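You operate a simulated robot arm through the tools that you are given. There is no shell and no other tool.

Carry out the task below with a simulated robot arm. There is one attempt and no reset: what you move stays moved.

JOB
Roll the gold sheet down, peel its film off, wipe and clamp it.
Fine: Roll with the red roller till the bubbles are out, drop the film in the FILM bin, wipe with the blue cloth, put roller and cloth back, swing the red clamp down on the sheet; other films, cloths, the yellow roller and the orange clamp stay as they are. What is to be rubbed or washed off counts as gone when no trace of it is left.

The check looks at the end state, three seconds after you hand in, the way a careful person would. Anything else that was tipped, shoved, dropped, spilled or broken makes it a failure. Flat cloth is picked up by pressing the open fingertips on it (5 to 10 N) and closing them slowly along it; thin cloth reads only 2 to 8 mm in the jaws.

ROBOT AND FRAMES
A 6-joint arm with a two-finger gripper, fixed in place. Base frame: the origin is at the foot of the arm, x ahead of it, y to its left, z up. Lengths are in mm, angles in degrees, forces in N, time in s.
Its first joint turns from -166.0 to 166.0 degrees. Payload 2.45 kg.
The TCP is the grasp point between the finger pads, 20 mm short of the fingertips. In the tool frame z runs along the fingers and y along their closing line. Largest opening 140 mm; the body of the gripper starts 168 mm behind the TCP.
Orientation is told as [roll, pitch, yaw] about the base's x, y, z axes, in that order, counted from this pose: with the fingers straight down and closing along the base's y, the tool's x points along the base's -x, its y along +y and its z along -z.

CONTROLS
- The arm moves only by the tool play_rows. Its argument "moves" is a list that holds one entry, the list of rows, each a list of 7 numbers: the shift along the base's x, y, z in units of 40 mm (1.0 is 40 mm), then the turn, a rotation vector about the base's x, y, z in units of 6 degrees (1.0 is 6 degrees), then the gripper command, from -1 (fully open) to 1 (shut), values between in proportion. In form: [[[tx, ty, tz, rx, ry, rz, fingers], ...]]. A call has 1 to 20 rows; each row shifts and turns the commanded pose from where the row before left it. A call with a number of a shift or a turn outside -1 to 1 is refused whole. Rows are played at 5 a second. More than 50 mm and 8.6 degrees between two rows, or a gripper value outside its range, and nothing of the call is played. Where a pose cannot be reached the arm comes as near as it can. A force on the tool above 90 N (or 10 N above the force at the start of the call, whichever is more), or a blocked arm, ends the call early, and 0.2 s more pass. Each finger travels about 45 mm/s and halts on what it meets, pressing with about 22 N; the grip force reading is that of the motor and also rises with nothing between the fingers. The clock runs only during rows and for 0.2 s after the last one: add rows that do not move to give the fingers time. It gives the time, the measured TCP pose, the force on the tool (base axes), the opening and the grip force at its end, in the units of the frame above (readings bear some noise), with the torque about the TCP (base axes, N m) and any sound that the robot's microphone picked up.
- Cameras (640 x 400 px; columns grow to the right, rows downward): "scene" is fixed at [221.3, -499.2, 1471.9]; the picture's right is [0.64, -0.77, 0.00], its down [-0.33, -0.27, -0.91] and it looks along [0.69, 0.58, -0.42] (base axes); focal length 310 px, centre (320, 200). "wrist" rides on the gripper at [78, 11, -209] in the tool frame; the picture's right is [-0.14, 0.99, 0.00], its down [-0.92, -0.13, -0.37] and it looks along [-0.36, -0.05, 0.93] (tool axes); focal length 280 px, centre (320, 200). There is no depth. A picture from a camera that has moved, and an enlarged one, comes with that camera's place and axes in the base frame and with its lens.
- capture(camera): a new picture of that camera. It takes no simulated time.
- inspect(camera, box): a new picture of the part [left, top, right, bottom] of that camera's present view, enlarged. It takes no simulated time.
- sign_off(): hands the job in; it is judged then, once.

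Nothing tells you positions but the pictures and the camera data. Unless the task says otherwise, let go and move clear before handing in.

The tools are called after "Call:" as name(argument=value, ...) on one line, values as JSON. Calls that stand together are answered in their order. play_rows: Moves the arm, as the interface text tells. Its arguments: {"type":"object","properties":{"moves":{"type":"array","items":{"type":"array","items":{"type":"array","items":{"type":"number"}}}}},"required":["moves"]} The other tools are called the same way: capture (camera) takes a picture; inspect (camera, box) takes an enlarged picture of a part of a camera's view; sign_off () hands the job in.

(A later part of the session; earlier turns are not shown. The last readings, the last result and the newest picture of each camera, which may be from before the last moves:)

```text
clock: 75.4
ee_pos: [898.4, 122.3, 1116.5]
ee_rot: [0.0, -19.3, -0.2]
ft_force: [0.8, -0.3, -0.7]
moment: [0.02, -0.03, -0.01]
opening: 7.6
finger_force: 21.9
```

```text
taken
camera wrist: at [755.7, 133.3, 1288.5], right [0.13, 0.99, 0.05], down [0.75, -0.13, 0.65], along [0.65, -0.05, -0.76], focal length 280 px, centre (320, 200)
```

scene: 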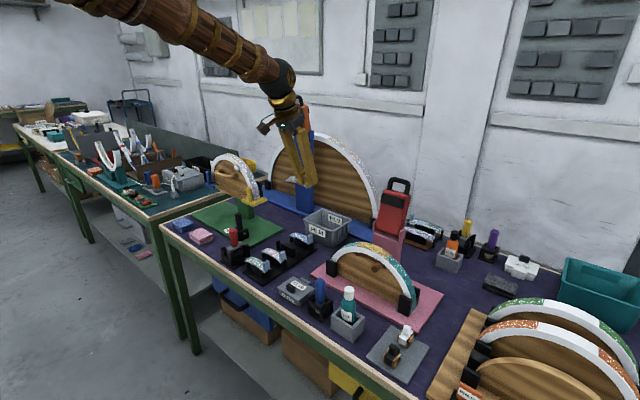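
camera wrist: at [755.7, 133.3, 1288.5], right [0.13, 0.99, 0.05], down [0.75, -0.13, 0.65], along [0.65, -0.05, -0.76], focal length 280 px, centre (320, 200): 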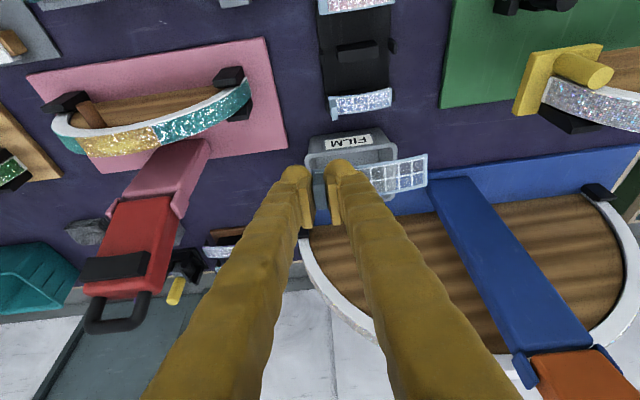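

Tilting works. I'll extend out over the bin while lowering to z ≈ 1000.

Call:
play_rows(moves=[[[0.75, 0, -0.5, 0, 0, 0, 1], [0.75, 0, -0.5, 0, 0, 0, 1], [0.75, 0, -0.5, 0, 0, 0, 1], [0.75, 0, -0.5, 0, 0, 0, 1], [0.75, 0, -0.5, 0, 0, 0, 1], [0, 0, -0.4, 0, 0, 0, 1], [0, 0, 0, 0, 0, 0, 1]]])

Call:
capture(camera="wrist")

Call:
inspect(camera="scene", box=[270, 120, 400, 260])

```text
clock: 77.0
ee_pos: [1049.2, 123.0, 1001.1]
ee_rot: [0.0, -19.1, -0.1]
ft_force: [-0.3, -0.7, -0.3]
moment: [-0.03, -0.03, 0.02]
opening: 7.8
finger_force: 22.0
```

```text
taken
camera wrist: at [906.3, 134.0, 1172.5], right [0.13, 0.99, 0.05], down [0.75, -0.13, 0.65], along [0.65, -0.05, -0.76], focal length 280 px, centre (320, 200)
```

wrist: 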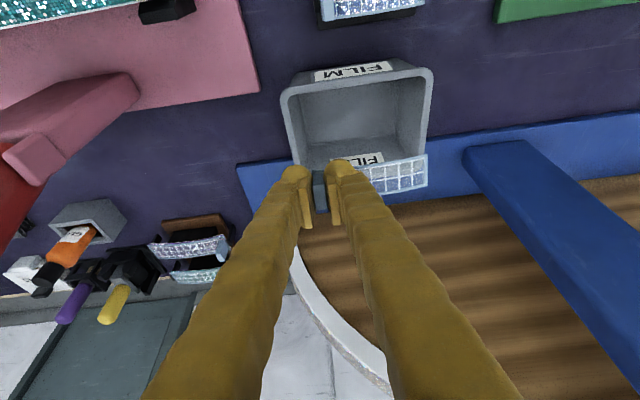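

```text
2.86 times, centred on (335, 190) of scene
camera zoom: at [221.3, -499.2, 1471.9], right [0.64, -0.77, 0.0], down [-0.33, -0.27, -0.91], along [0.69, 0.58, -0.42], focal length 885 px, centre (277, 229)
```

zoom: 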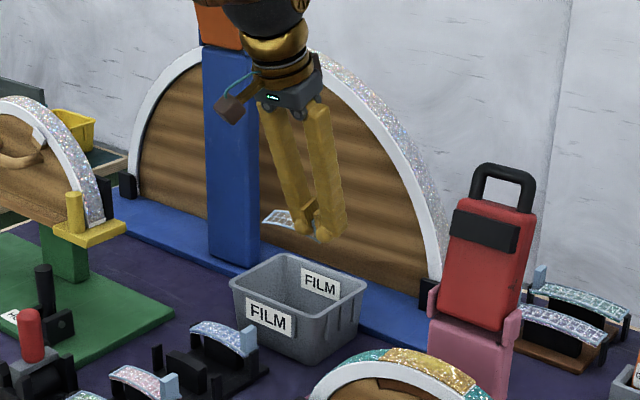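

I'm positioned above the bin. I'll shift slightly +y and lower the film into it.

Call:
play_rows(moves=[[[0, 0.15, -0.8, 0, 0, 0, 1], [0, 0, -0.8, 0, 0, 0, 1], [0, 0, -0.6, 0, 0, 0, 1], [0, 0, -0.4, 0, 0, 0, 1], [0, 0, -0.2, 0, 0, 0, 1], [0, 0, 0, 0, 0, 0, 1]]])

Call:
capture(camera="wrist")

Call:
inspect(camera="scene", box=[280, 170, 380, 260])

```text
clock: 78.4
ee_pos: [1048.8, 129.2, 890.1]
ee_rot: [0.0, -19.2, 0.1]
ft_force: [0.2, -1.4, -0.9]
moment: [-0.02, -0.02, -0.03]
opening: 7.8
finger_force: 21.6
```

```text
taken
camera wrist: at [906.0, 141.0, 1061.1], right [0.13, 0.99, 0.05], down [0.75, -0.13, 0.65], along [0.65, -0.05, -0.76], focal length 280 px, centre (320, 200)
```

wrist: 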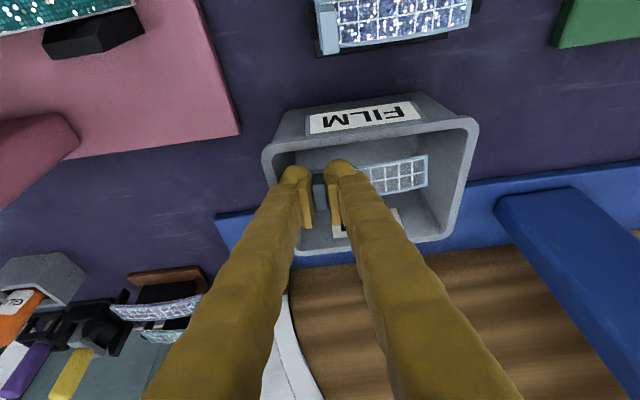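

```text
4.44 times, centred on (330, 215) of scene
camera zoom: at [221.3, -499.2, 1471.9], right [0.64, -0.77, 0.0], down [-0.33, -0.27, -0.91], along [0.69, 0.58, -0.42], focal length 1376 px, centre (276, 133)
```

zoom: 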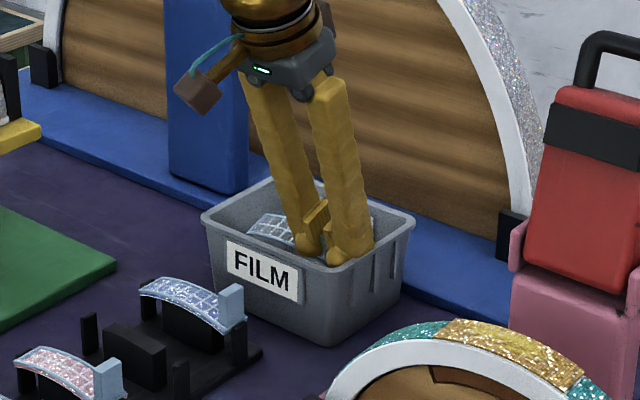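

The film is inside the bin outline. I'll lower a little more and release gently.

Call:
play_rows(moves=[[[0, 0.05, -0.2, 0, 0, 0, 1], [0, 0, -0.2, 0, 0, 0, 1], [0, 0, 0, 0, 0, 0, 1], [0, 0, 0, 0, 0, 0, 0.85], [0, 0, 0, 0, 0, 0, 0.8], [0, 0, 0, 0, 0, 0, 0.76], [0, 0, 0, 0, 0, 0, 0.74], [0, 0, 0, 0, 0, 0, 0.74]]])

Call:
capture(camera="wrist")

Call:
inspect(camera="scene", box=[280, 170, 380, 260])

```text
clock: 80.2
ee_pos: [1047.9, 132.5, 873.0]
ee_rot: [0.1, -19.3, 0.0]
ft_force: [-1.2, 9.7, -1.3]
moment: [0.22, -0.03, -0.14]
opening: 12.0
finger_force: 0.0
```

```text
taken
camera wrist: at [905.8, 142.9, 1044.7], right [0.13, 0.99, 0.05], down [0.75, -0.13, 0.65], along [0.65, -0.05, -0.76], focal length 280 px, centre (320, 200)
```

wrist: 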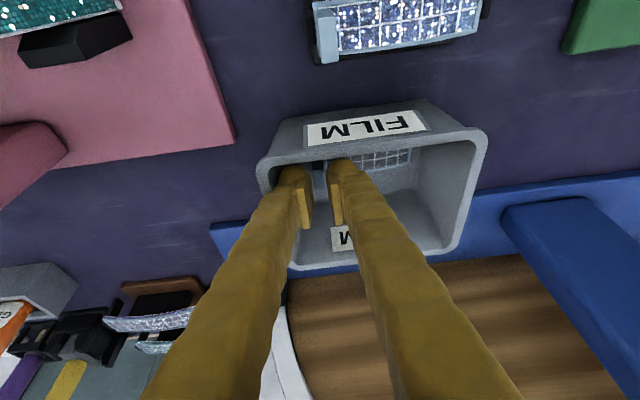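

```text
4.44 times, centred on (330, 215) of scene
camera zoom: at [221.3, -499.2, 1471.9], right [0.64, -0.77, 0.0], down [-0.33, -0.27, -0.91], along [0.69, 0.58, -0.42], focal length 1376 px, centre (276, 133)
```

zoom: 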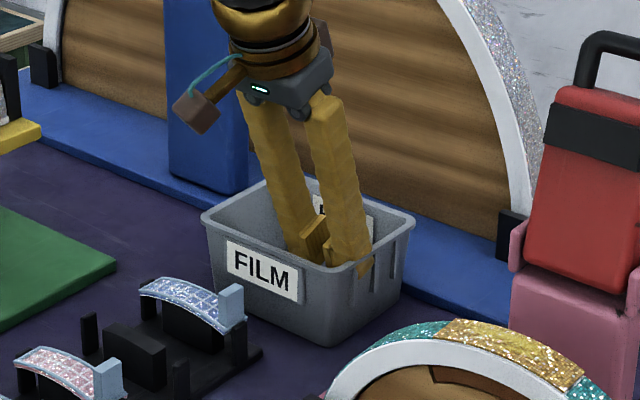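

The film has dropped to the bin floor. The −y finger is pressing the bin wall, so I'll ease +y and withdraw up.

Call:
play_rows(moves=[[[0, 0.15, 0, 0, 0, 0, 0.8], [0, 0, 0, 0, 0, 0, 0.8], [0, 0, 0.3, 0, 0, 0, 0.8], [0, 0, 0.6, 0, 0, 0, 0.8], [0, 0, 0.8, 0, 0, 0, 0.8], [0, 0, 0.8, 0, 0, 0, 0.8], [0, 0, 0.8, 0, 0, 0, 0.8], [0, 0, 0, 0, 0, 0, 0.8]]])

Call:
capture(camera="wrist")

Call:
inspect(camera="scene", box=[280, 180, 380, 260])

```text
clock: 82.0
ee_pos: [1049.4, 137.2, 1005.2]
ee_rot: [0.0, -19.2, 0.0]
ft_force: [0.5, 0.7, -0.2]
moment: [0.02, 0.0, 0.0]
opening: 13.9
finger_force: 0.0
```

```text
taken
camera wrist: at [907.4, 147.8, 1176.5], right [0.13, 0.99, 0.04], down [0.75, -0.13, 0.65], along [0.65, -0.05, -0.76], focal length 280 px, centre (320, 200)
```

wrist: 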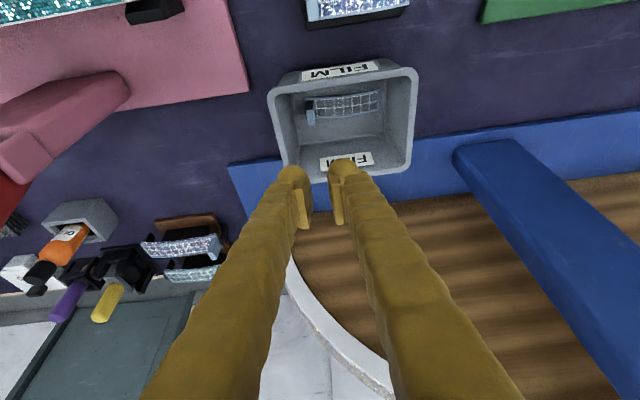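

```text
5.00 times, centred on (330, 220) of scene
camera zoom: at [221.3, -499.2, 1471.9], right [0.64, -0.77, 0.0], down [-0.33, -0.27, -0.91], along [0.69, 0.58, -0.42], focal length 1548 px, centre (270, 100)
```

zoom: 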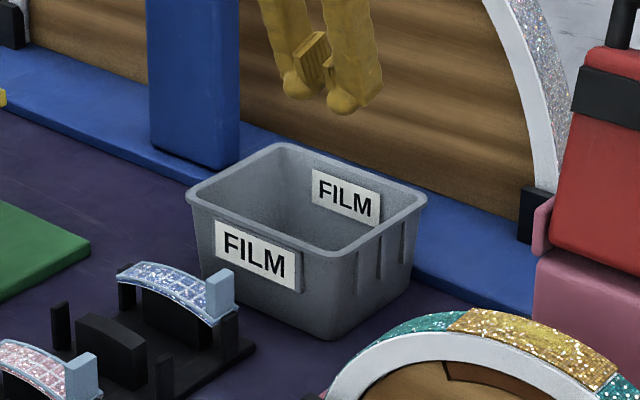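

The film lies in the bin and the bin hasn't moved. Next comes the blue cloth near (728, 682), so I'll retract, straighten the tool, and swing over while keeping clear of the tall form at x > 850, y 390–700.

Call:
play_rows(moves=[[[-0.75, 0, 0.6, 0, 0, 0, 0], [-0.75, 0, 0.6, 0, 0.8, 0, 0], [-0.75, 0, 0.6, 0, 0.8, 0, 0], [-0.75, 0, 0.6, 0, 0.8, 0, 0], [-0.9, 0, 0.2, 0, 0.8, 0, 0], [-0.9, 0, 0, 0, 0, 0, 0], [-0.8, 0.4, 0, 0, 0, 0, 0], [-0.5, 0.8, 0, 0, 0, 0, 0], [-0.5, 0.8, 0, 0, 0, 0, 0], [-0.5, 0.8, 0, 0, 0, 0, 0], [-0.4, 0.9, 0, 0, 0, 0, 0], [-0.3, 0.9, 0, 0, 0, 0, 0], [-0.2, 0.95, 0, 0, 0, 0, 0], [-0.2, 0.95, 0, 0, 0, 0, 0], [-0.2, 0.95, 0, 0, 0, 0, 0], [-0.2, 0.95, 0, 0, 0, 0, 0], [0, 0.95, 0, 0, 0, 0, 0], [0, 0.95, 0, 0, 0, 0, 0], [0, 0, 0, 0, 0, 0, 0]]])

Call:
capture(camera="wrist")

Call:
capture(camera="scene")

```text
clock: 86.0
ee_pos: [703.2, 549.8, 1108.7]
ee_rot: [0.0, 0.0, 0.0]
ft_force: [0.3, 1.0, 0.0]
moment: [0.0, 0.03, 0.0]
opening: 70.0
finger_force: 0.1
```

```text
taken
camera wrist: at [625.7, 560.9, 1317.1], right [0.14, 0.99, 0.0], down [0.92, -0.13, 0.37], along [0.36, -0.05, -0.93], focal length 280 px, centre (320, 200)
```

wrist: 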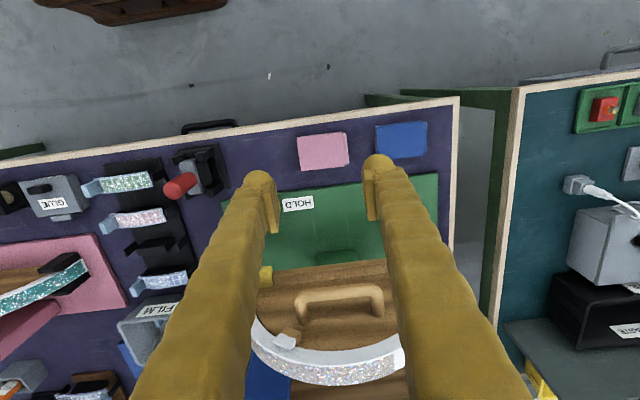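

```text
taken
```

scene: 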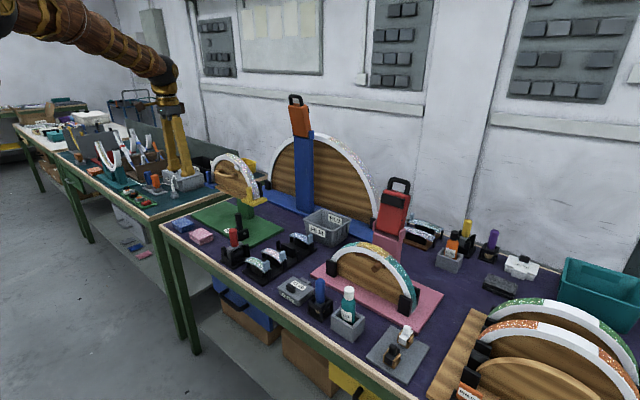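

Call:
inspect(camera="wrist", box=[350, 105, 450, 170])

Call:
inspect(camera="scene", box=[165, 210, 215, 250])

Call:
inspect(camera="wrist", box=[220, 180, 460, 400])

```text
6.15 times, centred on (400, 138) of wrist
camera zoom: at [625.7, 560.9, 1317.1], right [0.14, 0.99, 0.0], down [0.92, -0.13, 0.37], along [0.36, -0.05, -0.93], focal length 1726 px, centre (-172, 585)
```

zoom: 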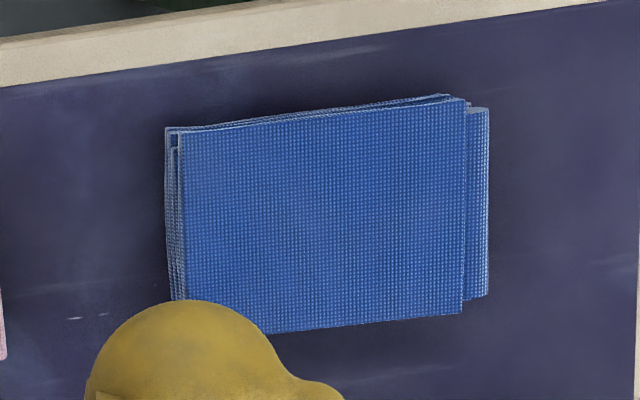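

```text
10.00 times, centred on (190, 230) of scene
camera zoom: at [221.3, -499.2, 1471.9], right [0.64, -0.77, 0.0], down [-0.33, -0.27, -0.91], along [0.69, 0.58, -0.42], focal length 3097 px, centre (1620, -100)
```

zoom: 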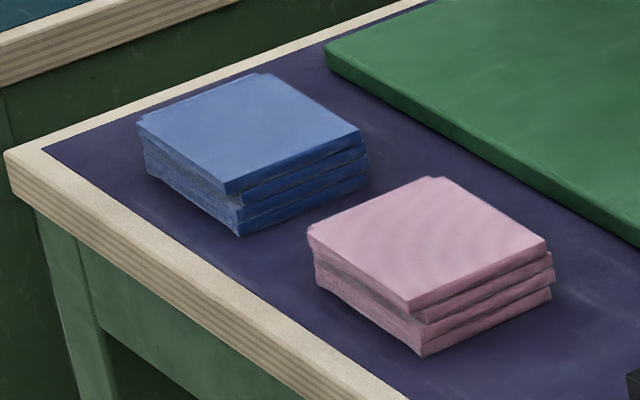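

```text
1.82 times, centred on (340, 290) of wrist
camera zoom: at [625.7, 560.9, 1317.1], right [0.14, 0.99, 0.0], down [0.92, -0.13, 0.37], along [0.36, -0.05, -0.93], focal length 510 px, centre (284, 36)
```

zoom: 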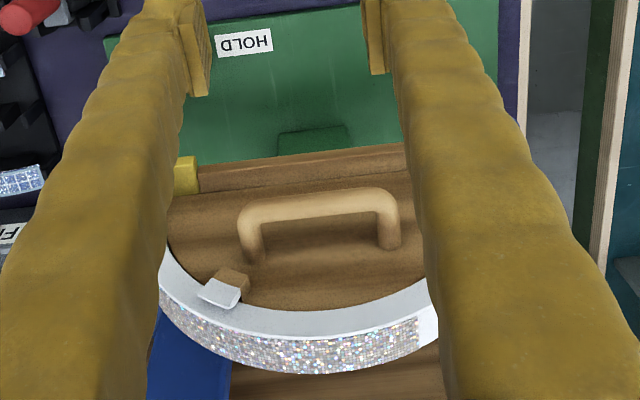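

The blue stack is about 62 × 79 × 23 mm, with its top at x 697–759, y 649–728, z ≈ 826. I'll turn the tool by 90° so the fingers straddle it along x, which will also straddle the arch when wiping.

Call:
play_rows(moves=[[[0, 0, 0, 0, 0, 1, -0.2], [0, 0, 0, 0, 0, 1, -0.2], [0, 0, 0, 0, 0, 1, -0.2], [0, 0, 0, 0, 0, 1, -0.2], [0, 0, 0, 0, 0, 1, -0.2], [0, 0, 0, 0, 0, 1, -0.2], [0, 0, 0, 0, 0, 1, -0.2], [0, 0, 0, 0, 0, 1, -0.2], [0, 0, 0, 0, 0, 1, -0.2], [0, 0, 0, 0, 0, 1, -0.2], [0, 0, 0, 0, 0, 1, -0.2], [0, 0, 0, 0, 0, 1, -0.2], [0, 0, 0, 0, 0, 1, -0.2], [0, 0, 0, 0, 0, 1, -0.2], [0, 0, 0, 0, 0, 1, -0.2], [0, 0, 0, 0, 0, 0, -0.2]]])

Call:
capture(camera="wrist")

```text
clock: 89.4
ee_pos: [705.4, 549.7, 1109.5]
ee_rot: [-0.1, 0.0, 90.0]
ft_force: [0.5, 0.0, 0.1]
moment: [-0.02, 0.0, 0.02]
opening: 84.0
finger_force: 0.1
```

```text
taken
camera wrist: at [694.4, 471.3, 1318.2], right [-0.99, 0.14, 0.0], down [0.13, 0.92, 0.37], along [0.05, 0.36, -0.93], focal length 280 px, centre (320, 200)
```

wrist: 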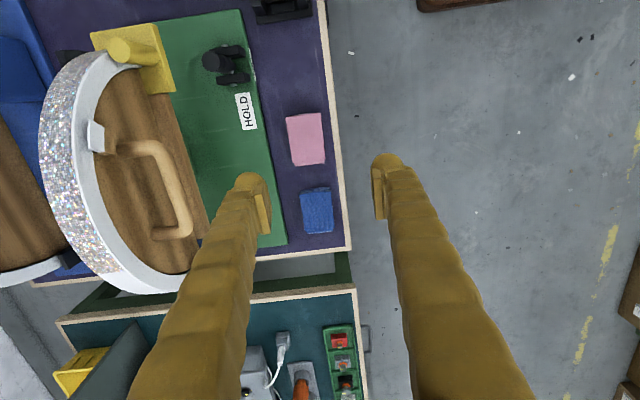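

Call:
play_rows(moves=[[[0.115, 0.65, -0.75, 0, 0, 0, -0.2], [0.115, 0.65, -0.75, 0, 0, 0, -0.2], [0.115, 0.65, -0.75, 0, 0, 0, -0.2], [0.115, 0.65, -0.75, 0, 0, 0, -0.2], [0.115, 0.65, -0.75, 0, 0, 0, -0.2], [0, 0, 0, 0, 0, 0, -0.2], [0, 0, 0, 0, 0, 0, -0.2]]])

Call:
capture(camera="wrist")

Call:
capture(camera="scene")

```text
clock: 91.0
ee_pos: [727.6, 678.4, 960.8]
ee_rot: [-0.1, 0.1, 90.0]
ft_force: [0.6, 0.4, 0.7]
moment: [-0.03, -0.01, 0.0]
opening: 84.1
finger_force: 0.0
```

```text
taken
camera wrist: at [716.2, 601.5, 1168.7], right [-0.99, 0.14, 0.0], down [0.13, 0.92, 0.37], along [0.05, 0.36, -0.93], focal length 280 px, centre (320, 200)
```

wrist: 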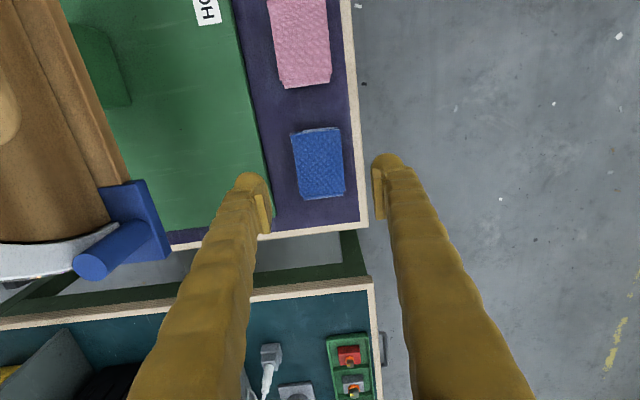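

```text
taken
```

scene: 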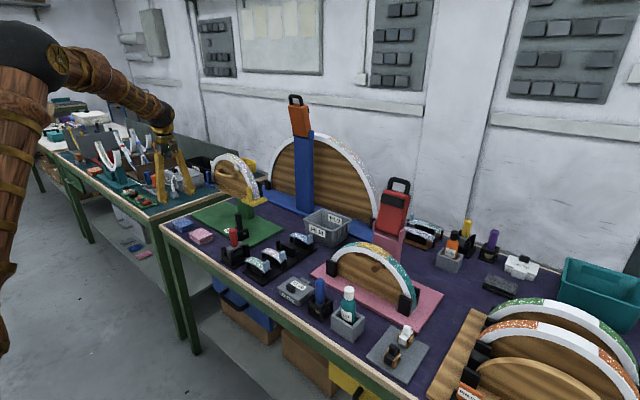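

Call:
inspect(camera="wrist", box=[260, 110, 380, 215])

```text
3.81 times, centred on (320, 162) of wrist
camera zoom: at [716.2, 601.5, 1168.7], right [-0.99, 0.14, 0.0], down [0.13, 0.92, 0.37], along [0.05, 0.36, -0.93], focal length 1068 px, centre (320, 343)
```

zoom: 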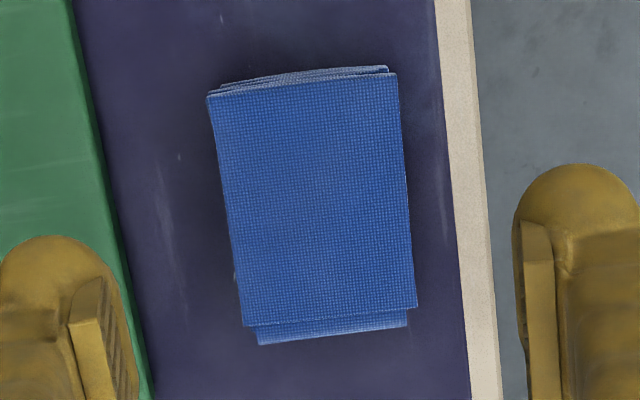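

The stack's top is centred at about (730.3, 686.5). I'll centre the fingers on it and descend with them straddling it.

Call:
play_rows(moves=[[[0.0575, 0.155, -0.8, 0, 0, 0, -0.2], [0, 0, -0.8, 0, 0, 0, -0.2], [0, 0, -0.8, 0, 0, 0, -0.2], [0, 0, -0.5, 0, 0, 0, -0.2], [0, 0, 0, 0, 0, 0, -0.2], [0, 0, 0, 0, 0, 0, -0.2]]])

Call:
inspect(camera="wrist", box=[220, 110, 420, 235])

Call:
inspect(camera="scene", box=[150, 180, 230, 250])

```text
clock: 92.4
ee_pos: [729.7, 684.2, 845.6]
ee_rot: [0.0, 0.0, 89.9]
ft_force: [-0.6, 0.2, -0.3]
moment: [-0.02, -0.03, -0.01]
opening: 83.6
finger_force: 0.0
```

```text
3.20 times, centred on (320, 172) of wrist
camera zoom: at [718.1, 606.2, 1053.6], right [-0.99, 0.14, 0.0], down [0.13, 0.92, 0.37], along [0.05, 0.36, -0.93], focal length 897 px, centre (320, 288)
```

zoom: 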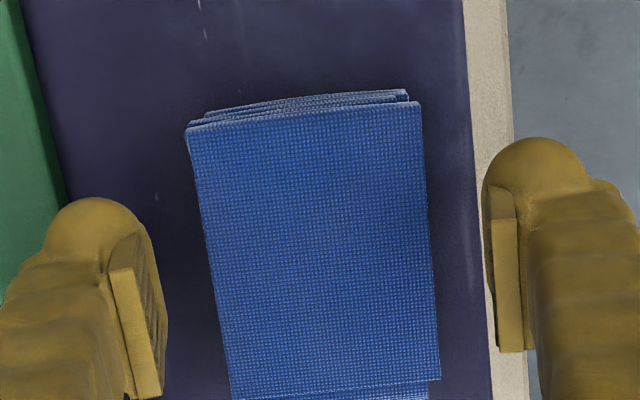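

```text
5.71 times, centred on (190, 215) of scene
camera zoom: at [221.3, -499.2, 1471.9], right [0.64, -0.77, 0.0], down [-0.33, -0.27, -0.91], along [0.69, 0.58, -0.42], focal length 1770 px, centre (1063, 114)
```

zoom: 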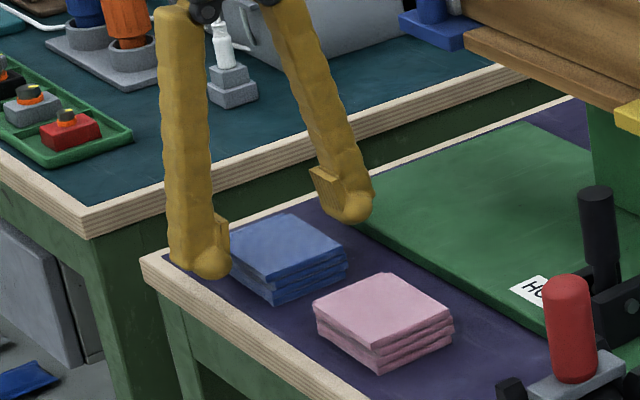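

Call:
play_rows(moves=[[[0, 0.02, 0, 0, 0, 0, -0.086], [0, 0, -0.15, 0, 0, 0, -0.086], [0, 0, -0.15, 0, 0, 0, -0.086], [0, 0, 0, 0, 0, 0, -0.086]]])

Call:
play_rows(moves=[[[0, 0, -0.06, 0, 0, 0, -0.086], [0, 0, -0.06, 0, 0, 0, -0.086], [0, 0, 0, 0, 0, 0, -0.086]]])

Call:
inspect(camera="scene", box=[150, 190, 220, 250])

```text
clock: 93.4
ee_pos: [729.6, 685.8, 832.2]
ee_rot: [0.0, 0.1, 90.0]
ft_force: [0.2, -0.5, -0.6]
moment: [0.0, 0.01, 0.01]
opening: 76.0
finger_force: 0.1
```

```text
clock: 94.2
ee_pos: [729.3, 684.6, 826.1]
ee_rot: [-0.1, -0.1, 90.1]
ft_force: [-0.2, 1.0, 0.1]
moment: [-0.03, 0.01, 0.02]
opening: 76.0
finger_force: 0.0
```

```text
6.67 times, centred on (185, 220) of scene
camera zoom: at [221.3, -499.2, 1471.9], right [0.64, -0.77, 0.0], down [-0.33, -0.27, -0.91], along [0.69, 0.58, -0.42], focal length 2064 px, centre (1220, 67)
```

zoom: 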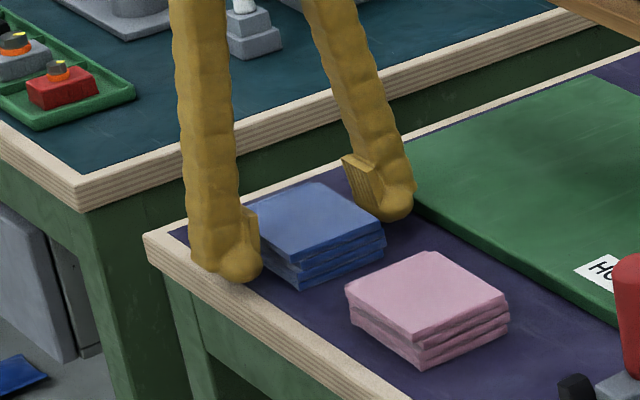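

Call:
play_rows(moves=[[[0, 0.03, -0.03, 0, 0, 0, -0.086], [0, 0, 0, 0, 0, 0, 0.0], [0, 0, 0, 0, 0, 0, 0.07], [0, 0, 0, 0, 0, 0, 0.12], [0, 0, 0, 0, 0, 0, 0.16], [0, 0, 0, 0, 0, 0, 0.2], [0, 0, 0, 0, 0, 0, 0.2]]])

Call:
inspect(camera="wrist", box=[220, 110, 420, 235])

Call:
inspect(camera="scene", box=[150, 190, 220, 250])

```text
clock: 95.8
ee_pos: [728.5, 686.7, 825.5]
ee_rot: [0.1, 0.0, 89.9]
ft_force: [-0.5, -0.6, 0.0]
moment: [-0.03, 0.0, -0.03]
opening: 58.3
finger_force: 21.9
```

```text
3.20 times, centred on (320, 172) of wrist
camera zoom: at [718.6, 608.8, 1034.1], right [-0.99, 0.14, 0.0], down [0.13, 0.92, 0.37], along [0.05, 0.36, -0.93], focal length 897 px, centre (320, 288)
```

zoom: 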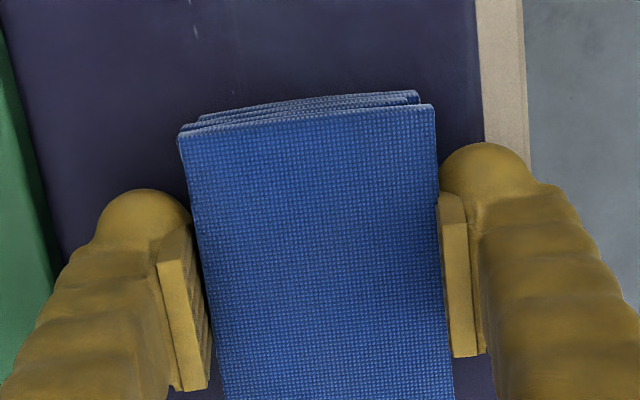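

```text
6.67 times, centred on (185, 220) of scene
camera zoom: at [221.3, -499.2, 1471.9], right [0.64, -0.77, 0.0], down [-0.33, -0.27, -0.91], along [0.69, 0.58, -0.42], focal length 2064 px, centre (1220, 67)
```

zoom: 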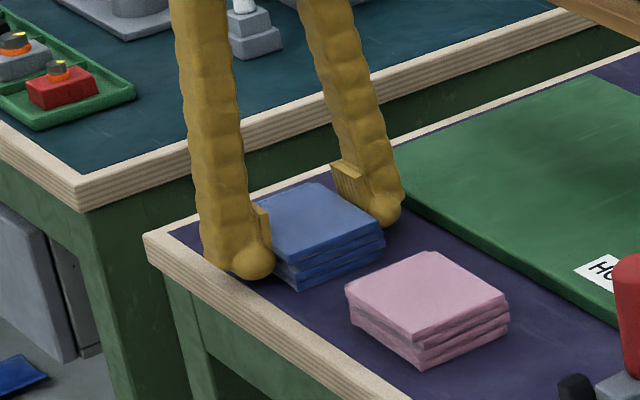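

The cloth pad is firm and held at 58 mm with full grip. I note the place pose (command 730.5, 688.0, 825.4) and lift slowly.

Call:
play_rows(moves=[[[0, 0, 0, 0, 0, 0, 0.4], [0, 0, 0.1, 0, 0, 0, 0.4], [0, 0, 0.2, 0, 0, 0, 0.4], [0, 0, 0.4, 0, 0, 0, 0.4], [0, 0, 0.6, 0, 0, 0, 0.4], [0, 0, 0.6, 0, 0, 0, 0.4], [0, 0, 0, 0, 0, 0, 0.4]]])

Call:
capture(camera="wrist")

Call:
inspect(camera="scene", box=[150, 160, 230, 250])

```text
clock: 97.4
ee_pos: [730.3, 687.2, 902.9]
ee_rot: [0.0, -0.1, 90.0]
ft_force: [-0.6, 0.0, -0.9]
moment: [-0.02, -0.03, -0.03]
opening: 58.8
finger_force: 21.5
```

```text
taken
camera wrist: at [718.2, 609.3, 1110.8], right [-0.99, 0.14, 0.0], down [0.13, 0.92, 0.37], along [0.05, 0.36, -0.93], focal length 280 px, centre (320, 200)
```

wrist: 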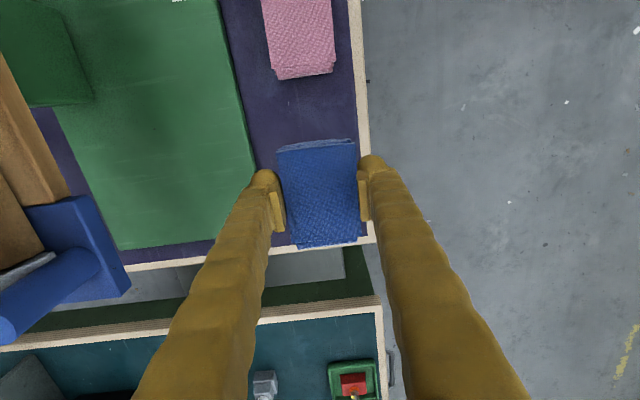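

```text
4.44 times, centred on (190, 205) of scene
camera zoom: at [221.3, -499.2, 1471.9], right [0.64, -0.77, 0.0], down [-0.33, -0.27, -0.91], along [0.69, 0.58, -0.42], focal length 1376 px, centre (898, 178)
```

zoom: 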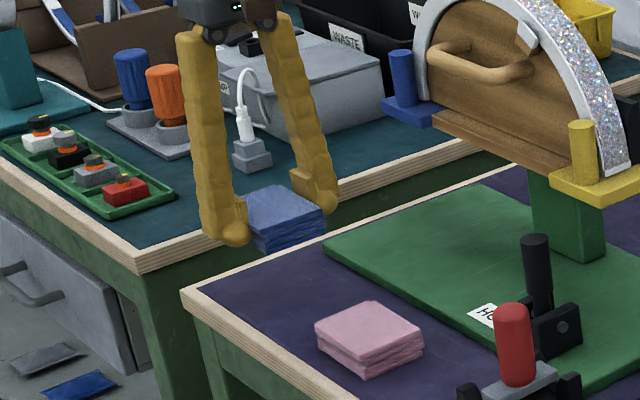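

The whole pad lifted as one piece, its bottom about 23 mm below the TCP. I'll raise it and carry it around the tall form to above the gold sheet.

Call:
play_rows(moves=[[[0, 0, 0.8, 0, 0, 0, 0.4], [0, 0, 0.8, 0, 0, 0, 0.4], [0, 0, 0.8, 0, 0, 0, 0.4], [0, 0, 0.8, 0, 0, 0, 0.4], [0, -0.95, 0, 0, 0, 0, 0.4], [0, -0.95, 0, 0, 0, 0, 0.4], [0, -0.95, 0, 0, 0, 0, 0.4], [0, -0.95, 0, 0, 0, 0, 0.4], [0, -0.95, 0, 0, 0, 0, 0.4], [0, -0.95, 0, 0, 0, 0, 0.4], [0, -0.95, 0, 0, 0, 0, 0.4], [0, -0.95, 0, 0, 0, 0, 0.4], [0, -0.95, 0, 0, 0, 0, 0.4], [0, -0.95, 0, 0, 0, 0, 0.4], [0, -0.95, 0, 0, 0, 0, 0.4], [0, 0, 0, 0, 0, 0, 0.4]]])

Call:
play_rows(moves=[[[0.36, -0.85, 0.1, 0, 0, 0, 0.4], [0.36, -0.85, 0.1, 0, 0, 0, 0.4], [0.36, -0.85, 0.1, 0, 0, 0, 0.4], [0.36, -0.85, 0, 0, 0, 0, 0.4], [0.36, -0.85, 0, 0, 0, 0, 0.4], [0.36, -0.85, 0, 0, 0, 0, 0.4], [0.36, -0.85, 0, 0, 0, 0, 0.4], [0.36, -0.85, 0, 0, 0, 0, 0.4], [0.36, -0.85, 0, 0, 0, 0, 0.4], [0.36, -0.85, 0, 0, 0, 0, 0.4], [0.36, -0.85, 0, 0, 0, 0, 0.4], [0.328, -0.675, 0, 0, 0, 0, 0.4], [0, 0, 0, 0, 0, 0, 0.4], [0, 0, 0, 0, 0, 0, 0.4]]])

Call:
capture(camera="wrist")

Call:
inspect(camera="scene", box=[320, 170, 440, 280])

```text
clock: 100.8
ee_pos: [729.1, 268.3, 1028.8]
ee_rot: [0.1, 0.0, 89.9]
ft_force: [-1.0, 0.5, -0.5]
moment: [0.02, -0.01, 0.01]
opening: 58.5
finger_force: 21.7
```

```text
clock: 103.8
ee_pos: [901.6, -132.3, 1041.8]
ee_rot: [0.0, -0.1, 90.0]
ft_force: [-1.1, 0.0, 0.9]
moment: [-0.01, 0.01, -0.03]
opening: 58.7
finger_force: 22.1
```

```text
taken
camera wrist: at [890.6, -210.5, 1250.1], right [-0.99, 0.14, 0.0], down [0.13, 0.92, 0.37], along [0.05, 0.36, -0.93], focal length 280 px, centre (320, 200)
```

wrist: 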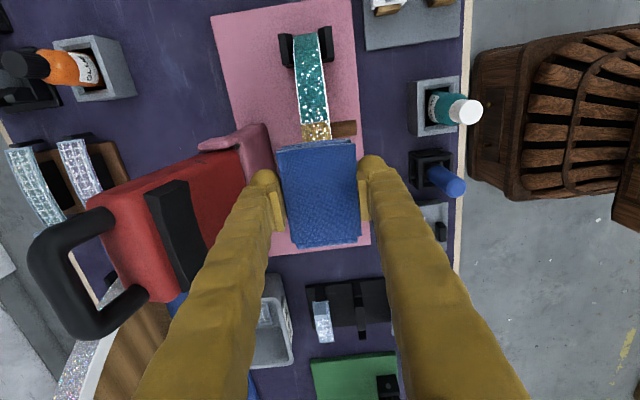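

```text
3.64 times, centred on (380, 225) of scene
camera zoom: at [221.3, -499.2, 1471.9], right [0.64, -0.77, 0.0], down [-0.33, -0.27, -0.91], along [0.69, 0.58, -0.42], focal length 1126 px, centre (102, 109)
```

zoom: 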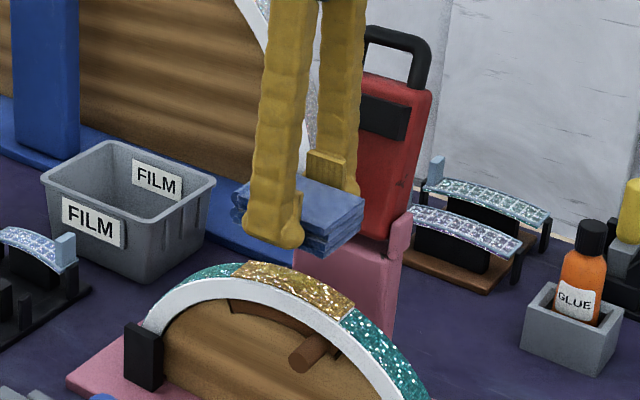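

The pad is centred over the gold sheet. I'll lower to just above it and then creep into contact.

Call:
play_rows(moves=[[[0, 0, -0.6, 0, 0, 0, 0.4], [0, 0, -0.5, 0, 0, 0, 0.4], [0, 0, -0.1, 0, 0, 0, 0.4], [0, 0, 0, 0, 0, 0, 0.4]]])

Call:
inspect(camera="scene", box=[340, 210, 420, 270])

```text
clock: 104.8
ee_pos: [901.1, -131.5, 993.6]
ee_rot: [0.0, -0.1, 90.0]
ft_force: [-0.3, 0.2, -0.7]
moment: [-0.03, 0.0, 0.0]
opening: 58.9
finger_force: 22.1
```

```text
6.67 times, centred on (380, 240) of scene
camera zoom: at [221.3, -499.2, 1471.9], right [0.64, -0.77, 0.0], down [-0.33, -0.27, -0.91], along [0.69, 0.58, -0.42], focal length 2064 px, centre (-80, -67)
```

zoom: 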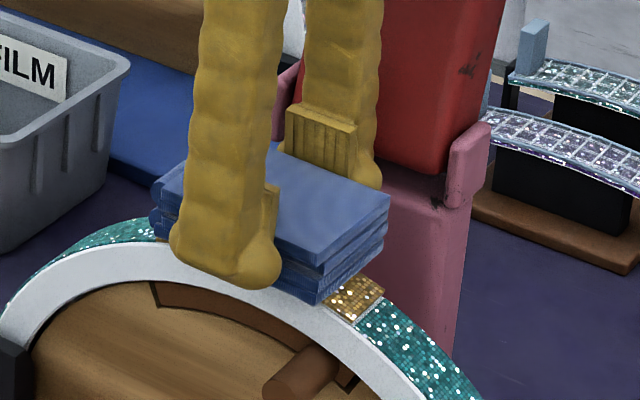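

Call:
play_rows(moves=[[[0, 0, -0.075, 0, 0, 0, 0.4], [0, 0, -0.05, 0, 0, 0, 0.4], [0, 0, 0, 0, 0, 0, 0.4]]])

```text
clock: 105.6
ee_pos: [901.2, -130.5, 990.5]
ee_rot: [-0.2, 0.1, 89.9]
ft_force: [1.3, -0.5, 31.8]
moment: [0.02, -0.01, -0.04]
opening: 58.8
finger_force: 22.9
```

Contact came at about z 990 with 32 N, so I'll back off to a gentler press.

Call:
play_rows(moves=[[[0, 0, 0.025, 0, 0, 0, 0.4], [0, 0, 0, 0, 0, 0, 0.4]]])

```text
clock: 106.2
ee_pos: [900.9, -132.5, 989.5]
ee_rot: [0.0, 0.0, 89.9]
ft_force: [0.8, -1.4, 21.5]
moment: [-0.04, 0.0, 0.0]
opening: 58.7
finger_force: 22.1
```

Call:
play_rows(moves=[[[0, 0, 0.025, 0, 0, 0, 0.4], [0, 0, 0, 0, 0, 0, 0.4]]])

```text
clock: 106.8
ee_pos: [901.2, -131.2, 990.4]
ee_rot: [0.0, 0.0, 89.9]
ft_force: [0.5, -2.7, 6.5]
moment: [-0.04, -0.02, 0.0]
opening: 58.6
finger_force: 21.8
```

About 7 N contact at the crown. I'll wipe along the arc toward +y, tilting the pad to stay tangent, then come back.

Call:
play_rows(moves=[[[0, 0.1483, -0.0026, -0.3333, 0, 0, 0.4], [0, 0.1482, -0.0078, -0.3333, 0, 0, 0.4], [0, 0.1478, -0.0129, -0.3333, 0, 0, 0.4]]])

Call:
play_rows(moves=[[[0, 0.1473, -0.0181, -0.3333, 0, 0, 0.4], [0, 0.1465, -0.0232, -0.3333, 0, 0, 0.4], [0, 0.1455, -0.0283, -0.3333, 0, 0, 0.4]]])

Call:
inspect(camera="scene", box=[340, 210, 420, 270])

```text
clock: 107.6
ee_pos: [900.0, -112.7, 990.0]
ee_rot: [0.0, 5.9, 89.9]
ft_force: [-0.4, 0.5, 2.8]
moment: [-0.01, -0.09, -0.02]
opening: 58.6
finger_force: 22.3
```

```text
clock: 108.4
ee_pos: [902.5, -96.9, 986.8]
ee_rot: [0.0, 12.0, 90.0]
ft_force: [0.3, 0.8, 6.9]
moment: [-0.03, -0.02, 0.0]
opening: 58.7
finger_force: 22.3
```

```text
6.67 times, centred on (380, 240) of scene
camera zoom: at [221.3, -499.2, 1471.9], right [0.64, -0.77, 0.0], down [-0.33, -0.27, -0.91], along [0.69, 0.58, -0.42], focal length 2064 px, centre (-80, -67)
```

zoom: 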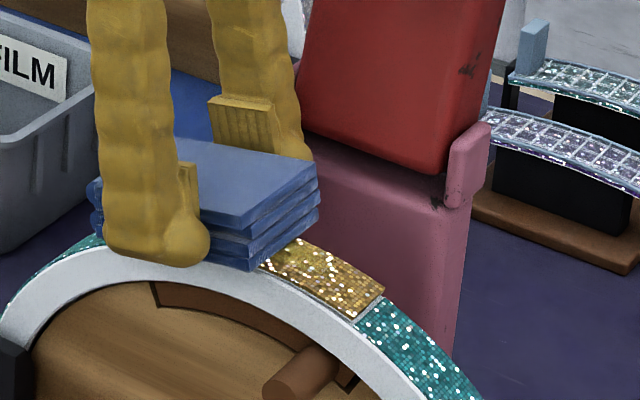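

The press stays around 5–9 N, so the arc tracking is right. I'll sweep back across to the −y side.

Call:
play_rows(moves=[[[0, -0.1455, 0.0283, 0.3333, 0, 0, 0.4], [0, -0.1465, 0.0232, 0.3333, 0, 0, 0.4], [0, -0.1473, 0.0181, 0.3333, 0, 0, 0.4], [0, -0.1478, 0.0129, 0.3333, 0, 0, 0.4], [0, -0.1482, 0.0078, 0.3333, 0, 0, 0.4], [0, -0.1483, 0.0026, 0.3333, 0, 0, 0.4]]])

Call:
play_rows(moves=[[[0, -0.1483, -0.0026, 0.3333, 0, 0, 0.4], [0, -0.1482, -0.0078, 0.3333, 0, 0, 0.4], [0, -0.1478, -0.0129, 0.3333, 0, 0, 0.4]]])

Call:
play_rows(moves=[[[0, -0.1473, -0.0181, 0.3333, 0, 0, 0.4], [0, -0.1465, -0.0232, 0.3333, 0, 0, 0.4], [0, -0.1455, -0.0283, 0.3333, 0, 0, 0.4]]])

Call:
inspect(camera="scene", box=[340, 210, 420, 270])

```text
clock: 109.8
ee_pos: [900.4, -131.2, 992.0]
ee_rot: [-0.1, 0.0, 89.9]
ft_force: [-0.2, -1.5, 5.7]
moment: [0.05, -0.03, -0.01]
opening: 58.7
finger_force: 21.8
```

```text
clock: 110.6
ee_pos: [899.1, -149.2, 989.1]
ee_rot: [0.0, -5.9, 90.0]
ft_force: [0.5, -1.5, 2.3]
moment: [-0.01, 0.01, 0.0]
opening: 58.4
finger_force: 22.5
```

```text
clock: 111.4
ee_pos: [902.1, -166.8, 984.8]
ee_rot: [0.0, -12.0, 90.0]
ft_force: [0.7, -0.2, -0.8]
moment: [-0.01, -0.02, 0.0]
opening: 58.5
finger_force: 22.1
```

```text
6.67 times, centred on (380, 240) of scene
camera zoom: at [221.3, -499.2, 1471.9], right [0.64, -0.77, 0.0], down [-0.33, -0.27, -0.91], along [0.69, 0.58, -0.42], focal length 2064 px, centre (-80, -67)
```

zoom: 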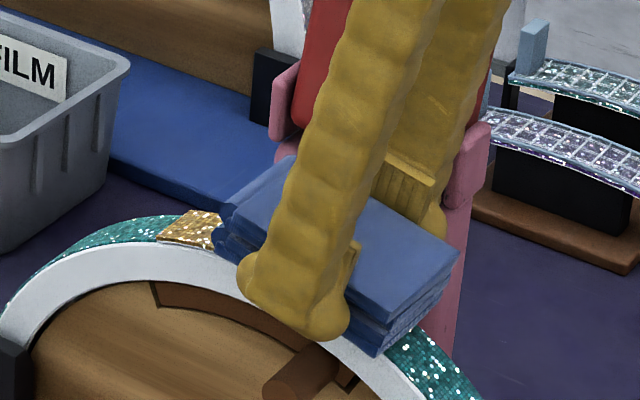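

Call:
play_rows(moves=[[[0, 0, -0.02, 0, 0, 0, 0.4], [0, 0.1455, 0.0303, 0.3333, 0, 0, 0.4]]])

```text
clock: 112.0
ee_pos: [900.8, -162.0, 987.5]
ee_rot: [0.0, -14.0, 90.0]
ft_force: [0.0, -3.9, 4.7]
moment: [-0.08, -0.03, 0.01]
opening: 58.4
finger_force: 21.6
```

I turned the wrong way for one row, so I'll correct the tilt and continue the sweep across to +y.

Call:
play_rows(moves=[[[0, 0, 0, -0.6667, 0, 0, 0.4], [0, 0.1465, 0.0252, -0.3333, 0, 0, 0.4], [0, 0.1473, 0.0201, -0.3333, 0, 0, 0.4], [0, 0.1478, 0.0149, -0.3333, 0, 0, 0.4], [0, 0.1482, 0.0098, -0.3333, 0, 0, 0.4], [0, 0.1483, 0.0046, -0.3333, 0, 0, 0.4]]])

Call:
play_rows(moves=[[[0, 0.1483, -0.0026, -0.3333, 0, 0, 0.4], [0, 0.1482, -0.0078, -0.3333, 0, 0, 0.4], [0, 0.1478, -0.0129, -0.3333, 0, 0, 0.4], [0, 0.1473, -0.0181, -0.3333, 0, 0, 0.4], [0, 0.1465, -0.0232, -0.3333, 0, 0, 0.4], [0, 0.1455, -0.0283, -0.3333, 0, 0, 0.4]]])

Call:
inspect(camera="scene", box=[340, 210, 420, 270])

```text
clock: 113.4
ee_pos: [901.1, -132.3, 989.9]
ee_rot: [0.0, 0.0, 90.0]
ft_force: [0.0, -2.4, 14.6]
moment: [-0.01, 0.02, -0.01]
opening: 58.2
finger_force: 22.1
```

```text
clock: 114.8
ee_pos: [901.5, -96.0, 985.9]
ee_rot: [0.0, 12.0, 90.0]
ft_force: [1.1, 3.5, 7.8]
moment: [-0.01, 0.01, 0.01]
opening: 58.4
finger_force: 22.5
```

```text
6.67 times, centred on (380, 240) of scene
camera zoom: at [221.3, -499.2, 1471.9], right [0.64, -0.77, 0.0], down [-0.33, -0.27, -0.91], along [0.69, 0.58, -0.42], focal length 2064 px, centre (-80, -67)
```

zoom: 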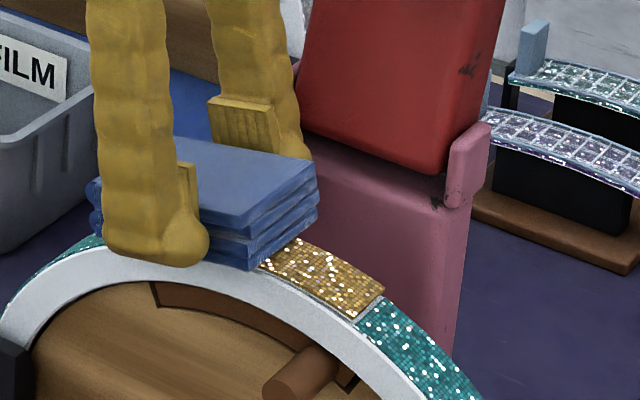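

Good, steady pressure. I'll run two more full sweeps and then lift to look.

Call:
play_rows(moves=[[[0, -0.1455, 0.0283, 0.3333, 0, 0, 0.4], [0, -0.1465, 0.0232, 0.3333, 0, 0, 0.4], [0, -0.1473, 0.0181, 0.3333, 0, 0, 0.4], [0, -0.1478, 0.0129, 0.3333, 0, 0, 0.4], [0, -0.1482, 0.0078, 0.3333, 0, 0, 0.4], [0, -0.1483, 0.0026, 0.3333, 0, 0, 0.4], [0, -0.1483, -0.0046, 0.3333, 0, 0, 0.4], [0, -0.1482, -0.0098, 0.3333, 0, 0, 0.4], [0, -0.1478, -0.0149, 0.3333, 0, 0, 0.4], [0, -0.1473, -0.0201, 0.3333, 0, 0, 0.4], [0, -0.1465, -0.0252, 0.3333, 0, 0, 0.4], [0, -0.1455, -0.0303, 0.3333, 0, 0, 0.4]]])

Call:
play_rows(moves=[[[0, 0.1455, 0.0303, -0.3333, 0, 0, 0.4], [0, 0.1465, 0.0252, -0.3333, 0, 0, 0.4], [0, 0.1473, 0.0201, -0.3333, 0, 0, 0.4], [0, 0.1478, 0.0149, -0.3333, 0, 0, 0.4], [0, 0.1482, 0.0098, -0.3333, 0, 0, 0.4], [0, 0.1483, 0.0046, -0.3333, 0, 0, 0.4], [0, 0.1483, -0.0026, -0.3333, 0, 0, 0.4], [0, 0.1482, -0.0078, -0.3333, 0, 0, 0.4], [0, 0.1478, -0.0129, -0.3333, 0, 0, 0.4], [0, 0.1473, -0.0181, -0.3333, 0, 0, 0.4], [0, 0.1465, -0.0232, -0.3333, 0, 0, 0.4], [0, 0.1455, -0.0283, -0.3333, 0, 0, 0.4]]])

Call:
play_rows(moves=[[[0, 0.1, 0.4, 0.3333, 0, 0, 0.4], [0, 0.1, 0.6, 0.6667, 0, 0, 0.4], [0, 0, 0.6, 1, 0, 0, 0.4], [0, 0, 0, 0, 0, 0, 0.4]]])

Call:
inspect(camera="scene", box=[352, 232, 396, 262])

Call:
capture(camera="wrist")

```text
clock: 117.4
ee_pos: [901.0, -168.6, 985.1]
ee_rot: [0.0, -12.0, 89.9]
ft_force: [0.1, -2.9, 3.8]
moment: [-0.02, -0.03, 0.01]
opening: 58.5
finger_force: 22.0
```

```text
clock: 120.0
ee_pos: [900.8, -96.5, 987.3]
ee_rot: [0.0, 12.0, 90.0]
ft_force: [-0.3, -0.3, -0.2]
moment: [0.02, 0.0, 0.01]
opening: 58.4
finger_force: 22.5
```

```text
clock: 121.0
ee_pos: [901.0, -89.1, 1052.1]
ee_rot: [0.0, 0.0, 89.9]
ft_force: [0.3, -0.4, 1.0]
moment: [0.02, -0.01, 0.0]
opening: 58.4
finger_force: 22.1
```

```text
13.33 times, centred on (374, 247) of scene
camera zoom: at [221.3, -499.2, 1471.9], right [0.64, -0.77, 0.0], down [-0.33, -0.27, -0.91], along [0.69, 0.58, -0.42], focal length 4129 px, centre (-400, -427)
```

zoom: 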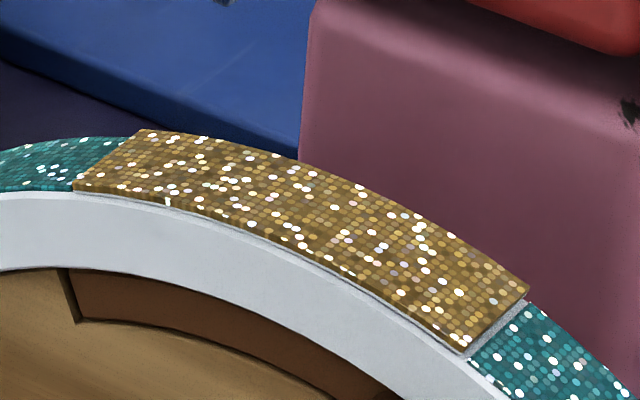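

```text
taken
camera wrist: at [890.3, -166.5, 1258.8], right [-0.99, 0.14, 0.0], down [0.13, 0.92, 0.37], along [0.05, 0.37, -0.93], focal length 280 px, centre (320, 200)
```

wrist: 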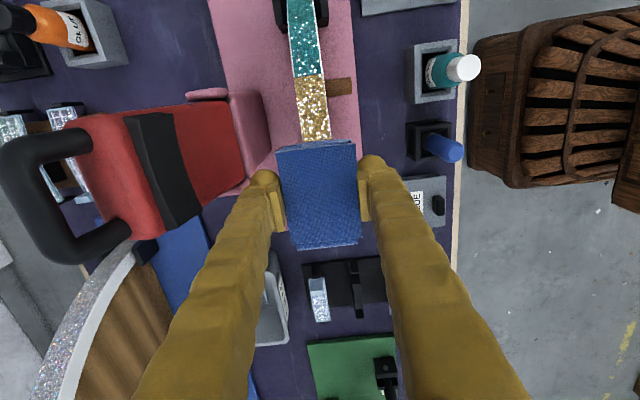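

The yellow haze looks gone. I'll check closely from both cameras.

Call:
inspect(camera="scene", box=[352, 234, 374, 250])

Call:
inspect(camera="scene", box=[370, 240, 394, 258])

Call:
inspect(camera="wrist", box=[275, 65, 355, 150])

```text
16.00 times, centred on (363, 242) of scene
camera zoom: at [221.3, -499.2, 1471.9], right [0.64, -0.77, 0.0], down [-0.33, -0.27, -0.91], along [0.69, 0.58, -0.42], focal length 4955 px, centre (-368, -472)
```

zoom: 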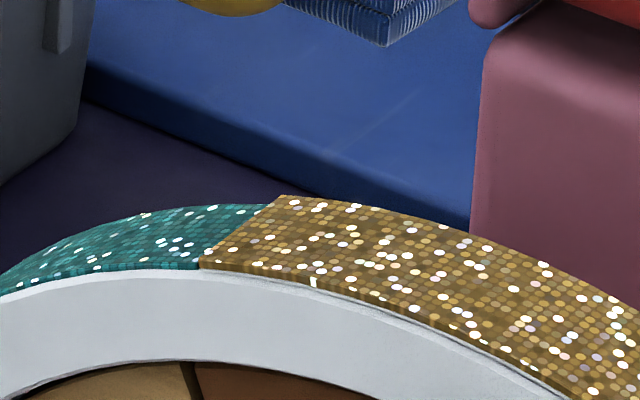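

```text
16.00 times, centred on (382, 249) of scene
camera zoom: at [221.3, -499.2, 1471.9], right [0.64, -0.77, 0.0], down [-0.33, -0.27, -0.91], along [0.69, 0.58, -0.42], focal length 4955 px, centre (-672, -584)
```

zoom: 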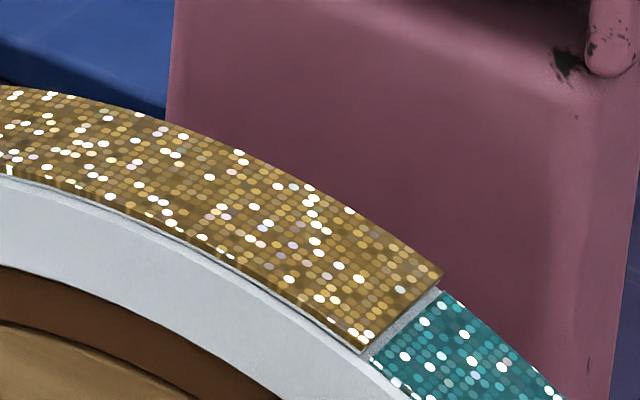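

```text
4.71 times, centred on (315, 108) of wrist
camera zoom: at [890.3, -166.5, 1258.8], right [-0.99, 0.14, 0.0], down [0.13, 0.92, 0.37], along [0.05, 0.37, -0.93], focal length 1320 px, centre (344, 635)
```

zoom: 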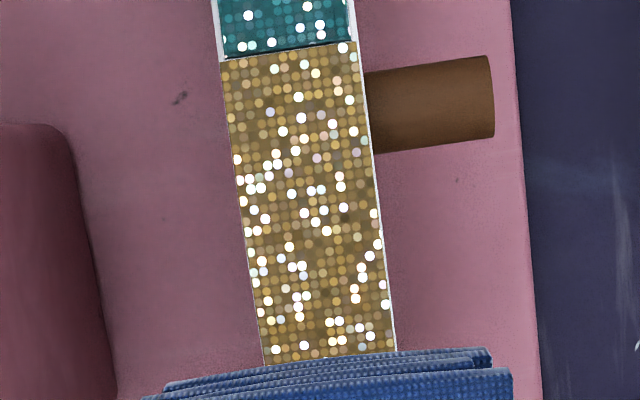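

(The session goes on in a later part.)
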